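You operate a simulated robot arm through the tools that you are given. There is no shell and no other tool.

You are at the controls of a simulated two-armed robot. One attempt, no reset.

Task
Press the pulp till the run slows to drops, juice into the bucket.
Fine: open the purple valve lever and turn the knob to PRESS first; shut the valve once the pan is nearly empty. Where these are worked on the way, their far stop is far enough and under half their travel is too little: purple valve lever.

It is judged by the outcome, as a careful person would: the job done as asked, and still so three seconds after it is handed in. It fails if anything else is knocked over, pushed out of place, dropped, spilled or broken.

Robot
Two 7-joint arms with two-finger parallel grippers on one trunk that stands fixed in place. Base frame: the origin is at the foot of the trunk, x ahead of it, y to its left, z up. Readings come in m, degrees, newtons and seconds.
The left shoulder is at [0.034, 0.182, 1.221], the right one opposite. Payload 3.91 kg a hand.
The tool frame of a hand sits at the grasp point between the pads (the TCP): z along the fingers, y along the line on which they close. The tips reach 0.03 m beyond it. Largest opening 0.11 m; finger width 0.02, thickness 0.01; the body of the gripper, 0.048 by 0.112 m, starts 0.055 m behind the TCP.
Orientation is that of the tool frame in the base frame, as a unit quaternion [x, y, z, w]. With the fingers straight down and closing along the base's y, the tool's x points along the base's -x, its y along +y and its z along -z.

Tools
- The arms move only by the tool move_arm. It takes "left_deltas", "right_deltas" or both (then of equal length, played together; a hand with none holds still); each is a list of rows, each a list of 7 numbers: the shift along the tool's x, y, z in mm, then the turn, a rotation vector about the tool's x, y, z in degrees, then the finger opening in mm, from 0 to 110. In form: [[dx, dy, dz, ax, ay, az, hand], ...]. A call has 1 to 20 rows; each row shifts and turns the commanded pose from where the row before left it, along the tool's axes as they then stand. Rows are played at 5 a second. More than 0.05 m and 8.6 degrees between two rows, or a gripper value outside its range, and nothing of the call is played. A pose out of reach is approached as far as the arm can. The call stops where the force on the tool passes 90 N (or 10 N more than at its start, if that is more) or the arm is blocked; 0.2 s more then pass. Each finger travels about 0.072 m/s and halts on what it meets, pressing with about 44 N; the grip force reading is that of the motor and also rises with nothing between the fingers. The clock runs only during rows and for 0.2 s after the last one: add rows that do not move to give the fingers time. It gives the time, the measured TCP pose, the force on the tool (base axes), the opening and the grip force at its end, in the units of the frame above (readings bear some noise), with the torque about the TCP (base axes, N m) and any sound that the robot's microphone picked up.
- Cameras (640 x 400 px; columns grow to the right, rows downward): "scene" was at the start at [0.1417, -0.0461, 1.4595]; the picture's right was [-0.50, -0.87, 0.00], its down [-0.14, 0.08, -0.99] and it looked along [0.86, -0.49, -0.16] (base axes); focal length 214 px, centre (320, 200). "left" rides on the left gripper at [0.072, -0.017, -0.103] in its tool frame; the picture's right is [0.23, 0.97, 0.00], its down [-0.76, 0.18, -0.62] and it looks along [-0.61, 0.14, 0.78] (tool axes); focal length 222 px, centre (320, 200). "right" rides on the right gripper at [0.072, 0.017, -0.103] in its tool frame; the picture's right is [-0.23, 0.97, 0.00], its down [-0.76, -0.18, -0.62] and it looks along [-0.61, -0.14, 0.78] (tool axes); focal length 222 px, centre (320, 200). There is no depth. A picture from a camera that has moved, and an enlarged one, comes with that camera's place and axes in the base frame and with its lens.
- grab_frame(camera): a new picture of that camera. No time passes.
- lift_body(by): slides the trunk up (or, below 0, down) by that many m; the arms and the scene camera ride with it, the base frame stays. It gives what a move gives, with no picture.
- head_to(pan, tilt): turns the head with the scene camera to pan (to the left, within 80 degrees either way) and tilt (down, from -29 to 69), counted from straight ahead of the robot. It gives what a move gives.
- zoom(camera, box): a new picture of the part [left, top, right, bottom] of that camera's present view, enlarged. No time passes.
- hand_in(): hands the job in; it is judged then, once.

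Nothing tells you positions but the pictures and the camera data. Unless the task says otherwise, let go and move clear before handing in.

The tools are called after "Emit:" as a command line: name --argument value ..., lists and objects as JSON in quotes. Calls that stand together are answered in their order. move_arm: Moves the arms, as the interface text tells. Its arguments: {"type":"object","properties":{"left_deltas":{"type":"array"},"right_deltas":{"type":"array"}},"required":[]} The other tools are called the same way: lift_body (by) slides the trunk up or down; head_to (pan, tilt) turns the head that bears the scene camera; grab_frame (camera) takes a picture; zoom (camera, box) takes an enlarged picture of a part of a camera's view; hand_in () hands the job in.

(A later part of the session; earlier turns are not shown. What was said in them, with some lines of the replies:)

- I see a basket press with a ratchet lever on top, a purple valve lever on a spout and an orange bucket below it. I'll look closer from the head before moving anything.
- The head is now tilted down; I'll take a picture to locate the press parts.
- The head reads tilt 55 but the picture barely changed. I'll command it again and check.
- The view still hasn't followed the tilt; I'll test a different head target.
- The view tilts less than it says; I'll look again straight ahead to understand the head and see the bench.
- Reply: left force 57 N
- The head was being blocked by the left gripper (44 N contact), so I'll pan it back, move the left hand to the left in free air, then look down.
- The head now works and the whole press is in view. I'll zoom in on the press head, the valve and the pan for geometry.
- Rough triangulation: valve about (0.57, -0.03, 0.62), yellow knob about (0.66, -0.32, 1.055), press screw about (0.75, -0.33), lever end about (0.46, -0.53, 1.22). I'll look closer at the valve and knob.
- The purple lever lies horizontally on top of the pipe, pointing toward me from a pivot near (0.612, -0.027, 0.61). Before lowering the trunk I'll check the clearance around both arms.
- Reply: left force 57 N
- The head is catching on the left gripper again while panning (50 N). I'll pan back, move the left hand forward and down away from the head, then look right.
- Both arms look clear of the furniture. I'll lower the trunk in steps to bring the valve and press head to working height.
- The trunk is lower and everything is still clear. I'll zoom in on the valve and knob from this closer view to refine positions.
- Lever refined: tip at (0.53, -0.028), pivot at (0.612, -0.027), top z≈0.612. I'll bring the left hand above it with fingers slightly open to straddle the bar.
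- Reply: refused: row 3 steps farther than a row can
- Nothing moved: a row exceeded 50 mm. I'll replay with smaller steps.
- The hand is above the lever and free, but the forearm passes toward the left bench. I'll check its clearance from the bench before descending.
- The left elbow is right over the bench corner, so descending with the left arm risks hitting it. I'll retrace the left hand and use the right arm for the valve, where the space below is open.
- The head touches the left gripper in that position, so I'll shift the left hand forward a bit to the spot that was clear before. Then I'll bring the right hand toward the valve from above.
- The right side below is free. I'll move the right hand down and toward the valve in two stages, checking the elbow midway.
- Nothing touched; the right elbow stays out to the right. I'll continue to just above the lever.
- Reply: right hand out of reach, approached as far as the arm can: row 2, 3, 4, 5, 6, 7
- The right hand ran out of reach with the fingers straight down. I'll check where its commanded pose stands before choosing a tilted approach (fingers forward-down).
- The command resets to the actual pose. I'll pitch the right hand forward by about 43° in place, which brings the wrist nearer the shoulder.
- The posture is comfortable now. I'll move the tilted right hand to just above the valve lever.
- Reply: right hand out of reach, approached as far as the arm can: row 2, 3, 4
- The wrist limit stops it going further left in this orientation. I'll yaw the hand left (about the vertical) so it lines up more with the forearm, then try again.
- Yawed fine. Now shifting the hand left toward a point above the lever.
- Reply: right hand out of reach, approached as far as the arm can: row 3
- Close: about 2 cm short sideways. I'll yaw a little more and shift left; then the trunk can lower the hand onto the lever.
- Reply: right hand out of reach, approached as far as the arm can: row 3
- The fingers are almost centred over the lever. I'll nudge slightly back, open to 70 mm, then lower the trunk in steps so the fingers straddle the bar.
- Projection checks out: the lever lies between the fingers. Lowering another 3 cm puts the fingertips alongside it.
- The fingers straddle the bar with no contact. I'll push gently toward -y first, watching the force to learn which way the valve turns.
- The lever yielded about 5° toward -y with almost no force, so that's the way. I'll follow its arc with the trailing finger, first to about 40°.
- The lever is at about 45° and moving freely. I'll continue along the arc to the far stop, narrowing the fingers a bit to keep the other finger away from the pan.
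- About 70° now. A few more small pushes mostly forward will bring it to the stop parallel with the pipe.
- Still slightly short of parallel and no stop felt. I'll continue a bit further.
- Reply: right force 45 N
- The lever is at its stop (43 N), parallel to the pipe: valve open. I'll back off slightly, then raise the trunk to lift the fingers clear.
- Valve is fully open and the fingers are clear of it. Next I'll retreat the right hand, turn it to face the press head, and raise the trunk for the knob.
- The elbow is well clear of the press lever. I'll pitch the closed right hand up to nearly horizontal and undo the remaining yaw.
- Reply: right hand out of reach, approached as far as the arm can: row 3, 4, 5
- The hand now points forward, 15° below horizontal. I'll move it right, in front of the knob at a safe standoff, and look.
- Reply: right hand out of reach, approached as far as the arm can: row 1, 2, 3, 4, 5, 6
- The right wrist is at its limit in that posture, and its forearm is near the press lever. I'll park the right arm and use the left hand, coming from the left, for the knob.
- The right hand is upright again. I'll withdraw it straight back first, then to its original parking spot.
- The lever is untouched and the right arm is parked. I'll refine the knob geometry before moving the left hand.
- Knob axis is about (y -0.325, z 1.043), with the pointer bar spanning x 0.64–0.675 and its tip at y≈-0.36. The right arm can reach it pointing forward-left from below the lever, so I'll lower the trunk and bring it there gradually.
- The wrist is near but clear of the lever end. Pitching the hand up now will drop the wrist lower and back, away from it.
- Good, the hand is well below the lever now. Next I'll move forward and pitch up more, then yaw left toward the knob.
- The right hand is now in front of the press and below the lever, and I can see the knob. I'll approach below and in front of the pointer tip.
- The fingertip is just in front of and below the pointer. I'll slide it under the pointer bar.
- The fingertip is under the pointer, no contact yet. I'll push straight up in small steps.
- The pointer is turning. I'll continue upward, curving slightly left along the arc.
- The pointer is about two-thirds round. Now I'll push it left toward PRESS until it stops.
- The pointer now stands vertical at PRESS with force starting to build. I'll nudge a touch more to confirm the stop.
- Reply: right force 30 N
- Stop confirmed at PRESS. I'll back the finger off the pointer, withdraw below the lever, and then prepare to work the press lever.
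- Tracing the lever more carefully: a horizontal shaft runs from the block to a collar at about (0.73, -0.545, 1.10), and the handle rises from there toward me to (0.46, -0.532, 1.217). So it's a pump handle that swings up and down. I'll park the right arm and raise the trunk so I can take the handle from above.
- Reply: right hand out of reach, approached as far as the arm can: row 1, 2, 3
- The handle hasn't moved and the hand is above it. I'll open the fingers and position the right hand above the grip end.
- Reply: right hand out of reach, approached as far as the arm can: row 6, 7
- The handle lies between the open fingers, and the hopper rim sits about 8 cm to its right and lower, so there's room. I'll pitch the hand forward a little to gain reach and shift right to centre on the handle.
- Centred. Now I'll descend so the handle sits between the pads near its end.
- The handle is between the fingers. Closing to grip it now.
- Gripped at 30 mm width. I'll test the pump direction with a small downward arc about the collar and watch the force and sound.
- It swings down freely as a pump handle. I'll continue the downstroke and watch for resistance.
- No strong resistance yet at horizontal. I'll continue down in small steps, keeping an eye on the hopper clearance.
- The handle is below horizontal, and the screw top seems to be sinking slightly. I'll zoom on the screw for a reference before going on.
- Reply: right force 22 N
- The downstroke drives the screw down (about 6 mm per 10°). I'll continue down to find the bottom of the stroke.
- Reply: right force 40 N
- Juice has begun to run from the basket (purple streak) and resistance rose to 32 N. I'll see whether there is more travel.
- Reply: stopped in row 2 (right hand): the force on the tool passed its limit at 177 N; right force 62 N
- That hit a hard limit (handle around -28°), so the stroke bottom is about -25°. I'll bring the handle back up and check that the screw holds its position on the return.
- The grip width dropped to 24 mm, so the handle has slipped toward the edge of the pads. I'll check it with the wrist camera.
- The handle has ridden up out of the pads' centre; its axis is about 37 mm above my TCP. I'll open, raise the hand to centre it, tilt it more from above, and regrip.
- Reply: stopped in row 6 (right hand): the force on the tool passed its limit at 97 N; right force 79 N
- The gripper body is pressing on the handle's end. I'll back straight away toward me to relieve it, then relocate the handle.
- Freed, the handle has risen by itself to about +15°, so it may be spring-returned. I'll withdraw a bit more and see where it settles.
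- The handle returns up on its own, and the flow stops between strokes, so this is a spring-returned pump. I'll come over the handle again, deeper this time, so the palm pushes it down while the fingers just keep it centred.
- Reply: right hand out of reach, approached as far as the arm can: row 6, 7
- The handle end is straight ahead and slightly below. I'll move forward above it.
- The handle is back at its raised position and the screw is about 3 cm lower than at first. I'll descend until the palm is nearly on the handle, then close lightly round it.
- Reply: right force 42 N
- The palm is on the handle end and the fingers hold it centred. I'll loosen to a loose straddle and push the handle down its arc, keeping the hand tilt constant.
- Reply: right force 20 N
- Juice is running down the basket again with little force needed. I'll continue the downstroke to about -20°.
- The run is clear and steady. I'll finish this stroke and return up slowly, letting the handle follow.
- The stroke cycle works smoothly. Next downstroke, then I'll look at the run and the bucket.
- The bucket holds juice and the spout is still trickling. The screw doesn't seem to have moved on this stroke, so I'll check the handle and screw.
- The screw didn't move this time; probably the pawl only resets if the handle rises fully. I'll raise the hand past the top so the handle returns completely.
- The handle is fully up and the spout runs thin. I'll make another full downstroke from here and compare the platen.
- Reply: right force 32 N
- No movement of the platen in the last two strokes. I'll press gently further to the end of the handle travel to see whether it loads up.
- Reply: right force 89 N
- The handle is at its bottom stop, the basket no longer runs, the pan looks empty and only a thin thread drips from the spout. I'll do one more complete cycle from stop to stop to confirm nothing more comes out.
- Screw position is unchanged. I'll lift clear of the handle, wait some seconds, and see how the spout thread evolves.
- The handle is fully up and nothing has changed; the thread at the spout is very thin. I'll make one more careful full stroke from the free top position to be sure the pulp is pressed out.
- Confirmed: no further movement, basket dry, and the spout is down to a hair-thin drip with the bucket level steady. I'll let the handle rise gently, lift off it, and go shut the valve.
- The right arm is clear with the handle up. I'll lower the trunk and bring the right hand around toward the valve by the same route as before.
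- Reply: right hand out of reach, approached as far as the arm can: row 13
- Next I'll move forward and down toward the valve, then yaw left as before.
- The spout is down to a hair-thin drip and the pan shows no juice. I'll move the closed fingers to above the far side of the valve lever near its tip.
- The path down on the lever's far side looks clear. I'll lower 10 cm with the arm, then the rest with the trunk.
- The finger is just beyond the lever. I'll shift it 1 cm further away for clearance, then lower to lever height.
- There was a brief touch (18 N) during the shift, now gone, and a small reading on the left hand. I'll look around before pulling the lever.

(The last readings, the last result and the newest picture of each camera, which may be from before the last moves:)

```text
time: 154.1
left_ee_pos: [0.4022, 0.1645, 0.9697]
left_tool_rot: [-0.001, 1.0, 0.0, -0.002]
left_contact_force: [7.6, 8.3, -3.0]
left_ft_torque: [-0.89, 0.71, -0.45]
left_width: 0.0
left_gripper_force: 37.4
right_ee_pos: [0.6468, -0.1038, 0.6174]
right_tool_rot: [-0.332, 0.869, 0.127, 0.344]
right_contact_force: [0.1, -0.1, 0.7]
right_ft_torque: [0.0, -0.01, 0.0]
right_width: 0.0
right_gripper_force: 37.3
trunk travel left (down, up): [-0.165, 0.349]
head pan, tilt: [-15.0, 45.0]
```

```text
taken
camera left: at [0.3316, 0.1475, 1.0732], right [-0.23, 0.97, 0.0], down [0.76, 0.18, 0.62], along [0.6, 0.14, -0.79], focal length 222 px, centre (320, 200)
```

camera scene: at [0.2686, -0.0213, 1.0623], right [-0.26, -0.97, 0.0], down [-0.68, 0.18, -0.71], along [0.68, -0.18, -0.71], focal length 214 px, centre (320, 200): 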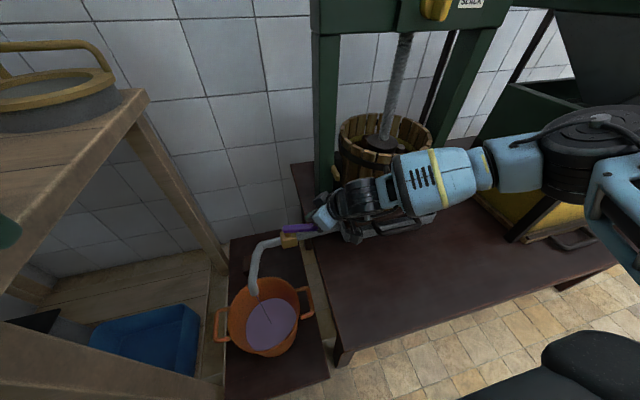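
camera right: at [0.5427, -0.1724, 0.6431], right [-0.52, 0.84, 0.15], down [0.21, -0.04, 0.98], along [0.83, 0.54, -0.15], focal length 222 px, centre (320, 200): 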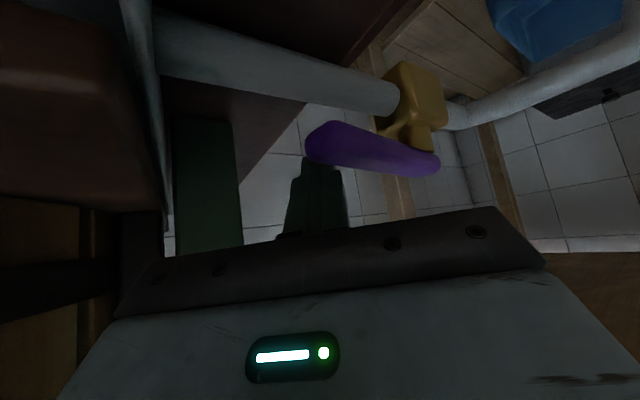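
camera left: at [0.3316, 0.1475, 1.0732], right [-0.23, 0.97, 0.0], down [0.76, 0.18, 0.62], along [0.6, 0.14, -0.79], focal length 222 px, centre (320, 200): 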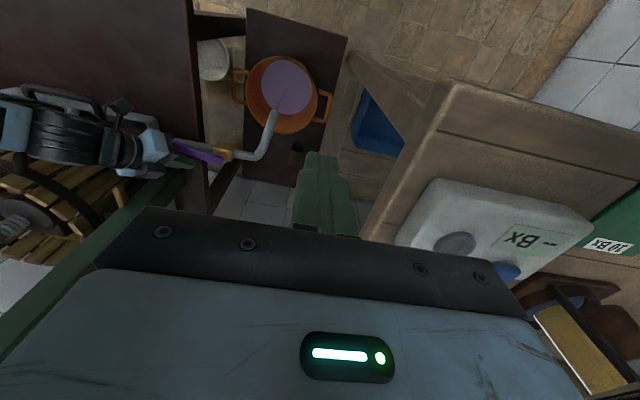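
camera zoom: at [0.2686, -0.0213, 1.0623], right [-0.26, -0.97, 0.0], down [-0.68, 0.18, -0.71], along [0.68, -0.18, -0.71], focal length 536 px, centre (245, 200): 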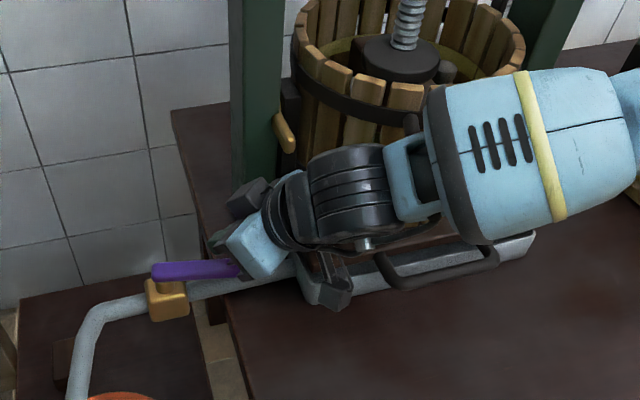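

Everything is in place, and the finger sits behind the lever tip. I'll pull the lever back along its arc, first about 20°.

Emit:
move_arm --right_deltas '[[6.7, 5.4, -6.2, 0, 0, 0, 0], [6.7, 5.4, -6.2, 0, 0, 0, 0], [7, 9.7, -6.5, 0, 0, 0, 0], [7, 9.7, -6.5, 0, 0, 0, 0]]'

Emit:
zoom --camera "scene" --box '[220, 180, 380, 300]'

Emit:
grab_frame --camera "right"

```text
time: 155.1
left_ee_pos: [0.4029, 0.1643, 0.9698]
left_tool_rot: [-0.002, 1.0, 0.0, -0.003]
left_contact_force: [12.5, 13.0, -1.7]
left_ft_torque: [-1.57, 1.31, -0.81]
left_width: 0.0003
left_gripper_force: 37.7
right_ee_pos: [0.598, -0.1046, 0.6166]
right_tool_rot: [-0.332, 0.869, 0.129, 0.344]
right_contact_force: [0.0, 0.5, -0.5]
right_ft_torque: [0.0, -0.01, 0.0]
right_width: 0.0
right_gripper_force: 37.5
trunk travel left (down, up): [-0.165, 0.349]
head pan, tilt: [-15.0, 45.0]
```

```text
3.33 times, centred on (300, 240) of scene
camera zoom: at [0.2686, -0.0212, 1.062], right [-0.26, -0.97, 0.0], down [-0.68, 0.18, -0.71], along [0.68, -0.18, -0.71], focal length 715 px, centre (387, 67)
```

zoom: 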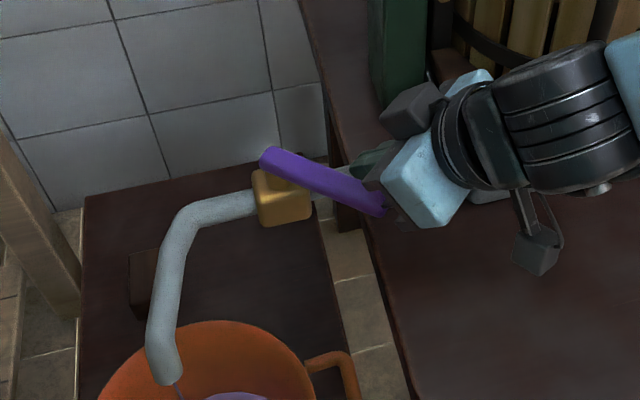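

```text
taken
camera right: at [0.4935, -0.1739, 0.6424], right [-0.53, 0.84, 0.15], down [0.21, -0.04, 0.98], along [0.82, 0.54, -0.16], focal length 222 px, centre (320, 200)
```

right: 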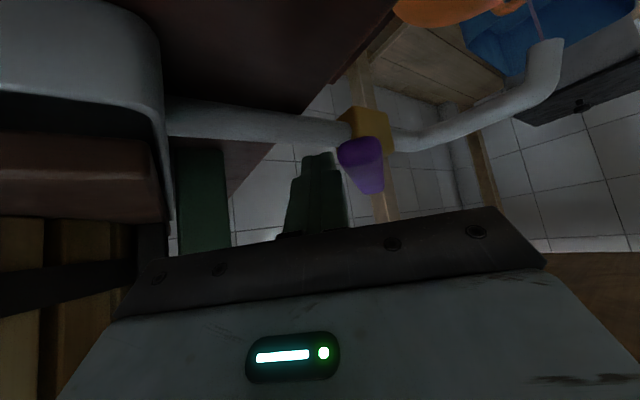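

The lever is turning. The left hand shows a light push, likely from the head beside it, so I'll shift the left hand forward a little to free it, and continue the pull.

Emit:
move_arm --left_deltas '[[-15, 3, 0, 0, 0, 0, 0], [-15, 3, 0, 0, 0, 0, 0], [0, 0, 0, 0, 0, 0, 0], [0, 0, 0, 0, 0, 0, 0]]' --right_deltas '[[4.2, 12.5, -3.8, 0, 0, 0, 0], [4.1, 12.4, -3.8, 0, 0, 0, 0], [0.8, 13.5, -0.8, 0, 0, 0, 0], [0.8, 13.5, -0.8, 0, 0, 0, 0]]'

Emit:
zoom --camera "scene" --box '[220, 180, 380, 300]'

Emit:
grab_frame --camera "right"

```text
time: 156.1
left_ee_pos: [0.4338, 0.1706, 0.968]
left_tool_rot: [-0.002, 1.0, 0.001, -0.002]
left_contact_force: [0.3, -0.3, -0.3]
left_ft_torque: [0.01, 0.01, 0.0]
left_width: 0.0
left_gripper_force: 37.7
right_ee_pos: [0.5529, -0.0776, 0.6153]
right_tool_rot: [-0.332, 0.869, 0.128, 0.344]
right_contact_force: [0.9, -0.6, -0.2]
right_ft_torque: [-0.05, -0.01, -0.03]
right_width: 0.0003
right_gripper_force: 38.0
trunk travel left (down, up): [-0.165, 0.349]
head pan, tilt: [-15.0, 45.0]
```

```text
3.33 times, centred on (300, 240) of scene
camera zoom: at [0.2687, -0.0211, 1.0621], right [-0.26, -0.97, 0.0], down [-0.68, 0.18, -0.71], along [0.68, -0.18, -0.71], focal length 715 px, centre (387, 67)
```

zoom: 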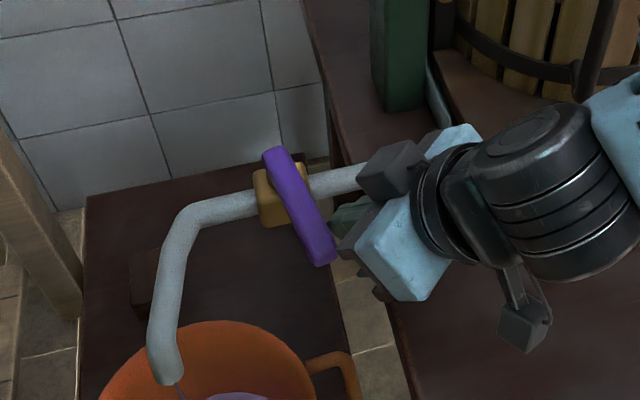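

```text
taken
camera right: at [0.4497, -0.1457, 0.6419], right [-0.52, 0.84, 0.15], down [0.21, -0.04, 0.98], along [0.82, 0.54, -0.16], focal length 222 px, centre (320, 200)
```

right: 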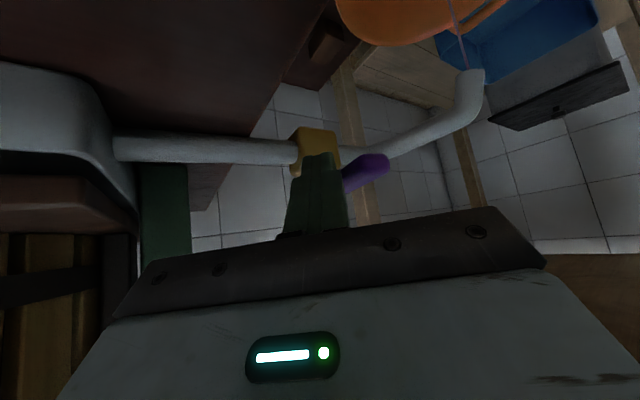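

About three-quarters closed. Continuing the arc to the closed stop.

Emit:
move_arm --right_deltas '[[-2.7, 13.1, 2.5, 0, 0, 0, 0], [-2.7, 13.2, 2.4, 0, 0, 0, 0], [-2.2, 6.2, 2, 0, 0, 0, 0]]'

Emit:
zoom --camera "scene" --box '[220, 180, 380, 300]'

Emit:
grab_frame --camera "right"

```text
time: 156.9
left_ee_pos: [0.4332, 0.1654, 0.9702]
left_tool_rot: [-0.002, 1.0, 0.003, -0.001]
left_contact_force: [-0.5, -0.7, 0.3]
left_ft_torque: [0.01, -0.03, -0.01]
left_width: 0.0002
left_gripper_force: 37.6
right_ee_pos: [0.5457, -0.06, 0.6151]
right_tool_rot: [-0.322, 0.873, 0.116, 0.348]
right_contact_force: [-7.1, -81.6, 28.6]
right_ft_torque: [-0.64, -0.26, -1.04]
right_width: 0.0
right_gripper_force: 37.7
trunk travel left (down, up): [-0.165, 0.349]
head pan, tilt: [-15.0, 45.0]
```

```text
3.33 times, centred on (300, 240) of scene
camera zoom: at [0.2665, -0.0261, 1.0628], right [-0.26, -0.97, -0.01], down [-0.68, 0.19, -0.71], along [0.68, -0.18, -0.71], focal length 715 px, centre (387, 67)
```

zoom: 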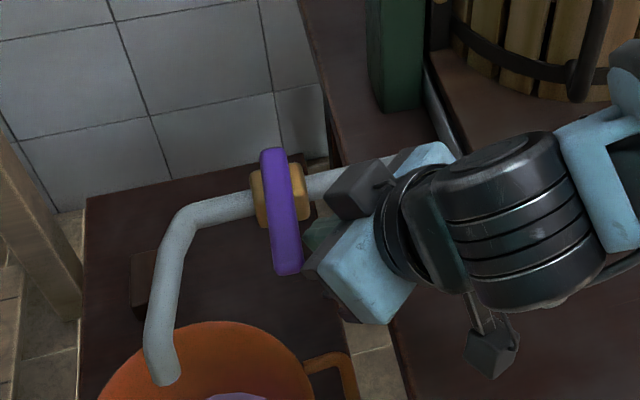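

```text
taken
camera right: at [0.4395, -0.1245, 0.6414], right [-0.5, 0.86, 0.13], down [0.2, -0.04, 0.98], along [0.84, 0.52, -0.16], focal length 222 px, centre (320, 200)
```

right: 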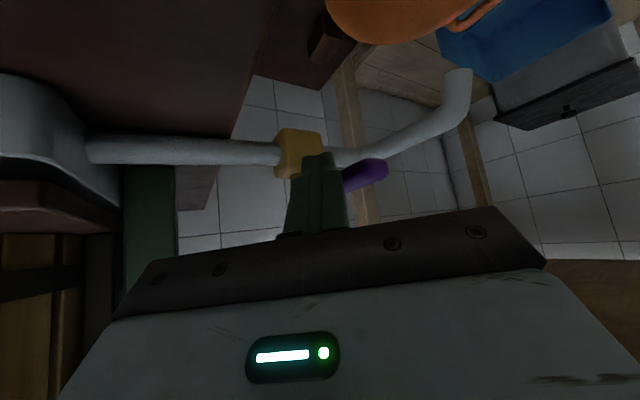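

The lever is at its closed stop and the drip has ceased. I'll back the finger off and raise away.

Emit:
move_arm --right_deltas '[[3.3, -5, -3, 0, 0, 0, 0], [3.3, -5, -3, 0, 0, 0, 0], [5, -7, -5, 0, 0, 0, 0], [0, 0, 0, 0, 0, 0, 0]]'

Emit:
lift_body --by 0.08

Emit:
zoom --camera "scene" --box '[220, 180, 380, 320]'

Emit:
zoom --camera "left" --box '[80, 0, 340, 180]'

```text
time: 157.9
left_ee_pos: [0.4338, 0.1701, 0.9672]
left_tool_rot: [-0.002, 1.0, 0.0, -0.003]
left_contact_force: [0.9, -0.6, -0.7]
left_ft_torque: [0.01, -0.01, 0.02]
left_width: 0.0
left_gripper_force: 37.9
right_ee_pos: [0.5387, -0.0666, 0.6152]
right_tool_rot: [-0.334, 0.868, 0.131, 0.343]
right_contact_force: [0.2, 0.7, -0.1]
right_ft_torque: [0.02, -0.02, -0.02]
right_width: 0.0002
right_gripper_force: 37.9
trunk travel left (down, up): [-0.165, 0.349]
head pan, tilt: [-15.0, 45.0]
```

```text
time: 159.1
left_ee_pos: [0.4341, 0.1703, 1.0486]
left_tool_rot: [-0.002, 1.0, 0.0, -0.003]
left_contact_force: [-0.2, -0.8, -0.2]
left_ft_torque: [0.0, -0.01, -0.02]
left_width: 0.0
left_gripper_force: 38.1
right_ee_pos: [0.5393, -0.0683, 0.6942]
right_tool_rot: [-0.332, 0.868, 0.129, 0.344]
right_contact_force: [-0.1, -0.2, 0.0]
right_ft_torque: [0.01, 0.04, 0.01]
right_width: 0.0003
right_gripper_force: 37.6
trunk travel left (down, up): [-0.245, 0.269]
head pan, tilt: [-15.0, 45.0]
```

```text
2.86 times, centred on (300, 250) of scene
camera zoom: at [0.2395, -0.021, 1.1516], right [-0.26, -0.97, 0.0], down [-0.68, 0.18, -0.71], along [0.68, -0.18, -0.71], focal length 613 px, centre (377, 57)
```

zoom: 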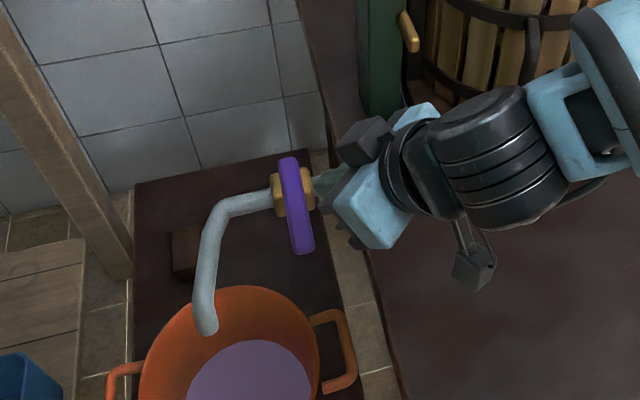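

```text
2.22 times, centred on (210, 90) of left
camera zoom: at [0.362, 0.1533, 1.1522], right [-0.23, 0.97, 0.0], down [0.77, 0.18, 0.62], along [0.6, 0.14, -0.79], focal length 494 px, centre (564, 444)
```

zoom: 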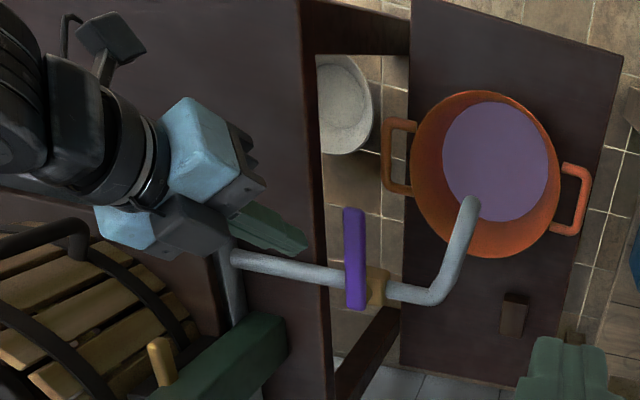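

The valve is shut and nothing drips. I'll withdraw the right hand clear and make a final check of the whole scene.

Emit:
move_arm --right_deltas '[[6.3, 7.7, -33, 0, 0, 0, 0], [6.3, 7.7, -33, 0, 0, 0, 0], [6.3, 7.7, -33, 0, 0, 0, 0], [6.3, 7.7, -33, 0, 0, 0, 0], [0, 0, 0, 0, 0, 0, 0]]'

Emit:
lift_body --by 0.1

Emit:
grab_frame --camera "scene"

Emit:
zoom --camera "left" --box '[0, 0, 340, 220]'

```text
time: 160.3
left_ee_pos: [0.4329, 0.1703, 1.0501]
left_tool_rot: [-0.002, 1.0, -0.001, -0.003]
left_contact_force: [-0.2, -0.3, 0.5]
left_ft_torque: [-0.03, 0.01, 0.01]
left_width: 0.0
left_gripper_force: 37.8
right_ee_pos: [0.4359, -0.1188, 0.7751]
right_tool_rot: [-0.332, 0.869, 0.128, 0.343]
right_contact_force: [-0.4, 0.1, -0.1]
right_ft_torque: [-0.03, 0.01, -0.01]
right_width: 0.0001
right_gripper_force: 37.2
trunk travel left (down, up): [-0.245, 0.269]
head pan, tilt: [-15.0, 45.0]
```

```text
time: 161.6
left_ee_pos: [0.4325, 0.1695, 1.1485]
left_tool_rot: [-0.002, 1.0, 0.001, -0.003]
left_contact_force: [-0.6, 0.2, 0.9]
left_ft_torque: [-0.02, 0.01, 0.0]
left_width: 0.0001
left_gripper_force: 37.2
right_ee_pos: [0.4367, -0.1165, 0.8739]
right_tool_rot: [-0.332, 0.869, 0.128, 0.343]
right_contact_force: [0.6, -0.2, -0.1]
right_ft_torque: [0.01, -0.01, -0.01]
right_width: 0.0
right_gripper_force: 38.1
trunk travel left (down, up): [-0.345, 0.169]
head pan, tilt: [-15.0, 45.0]
```

```text
taken
camera scene: at [0.2119, -0.0211, 1.2526], right [-0.26, -0.97, 0.0], down [-0.68, 0.18, -0.71], along [0.68, -0.18, -0.71], focal length 214 px, centre (320, 200)
```

scene: 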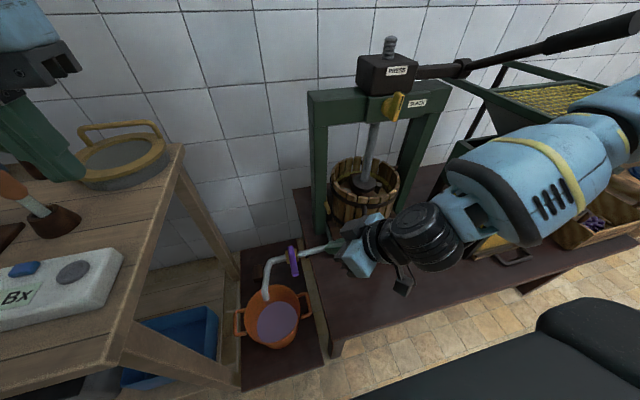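

```text
1.82 times, centred on (170, 110) of left
camera zoom: at [0.3619, 0.1534, 1.2524], right [-0.23, 0.97, 0.0], down [0.77, 0.18, 0.62], along [0.6, 0.14, -0.79], focal length 404 px, centre (593, 364)
```

zoom: 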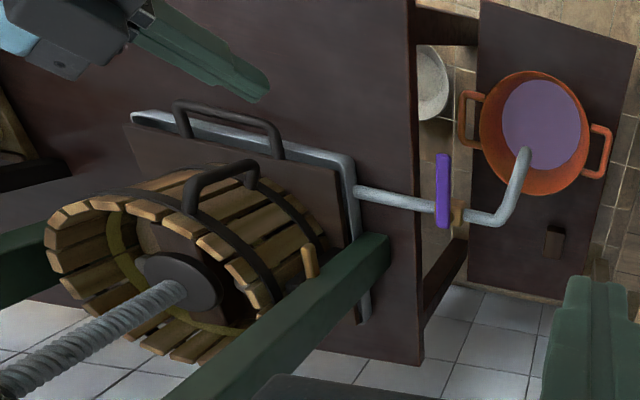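

The juice is in the bucket, the basket has stopped running, the valve is shut with no drip, and nothing looks out of place. The hands are clear, so I'm handing in.

Emit:
hand_in

```text
The job is handed in.
```

The pulp is pressed out, the juice is in the bucket, and the purple valve is shut again. I've handed the job in.

- **Valve and knob first:** I opened the purple valve lever to its far stop. Then I turned the knob to PRESS until it hit its stop.
- **Pressing:** The lever turned out to be a spring-returned pump handle. The first two full strokes drove the screw down and brought the juice out. Further full strokes moved nothing, the basket stopped running, and the spout slowed to a hair-thin drip.
- **Shutting the valve:** Once the pan looked empty, I pulled the lever back to its closed stop. The drip stopped.

**Contacts along the way:**
- On the first stroke I ran the pump handle into its bottom stop hard, with a peak of 177 N.
- While regripping the handle, the gripper pushed against its end at about 97 N.
- The right arm brushed something near the press at about 18 N just before I closed the valve.
- The robot's own head and left gripper touched a few times.

In the last pictures nothing was spilled, knocked over or out of place, and both hands were clear.
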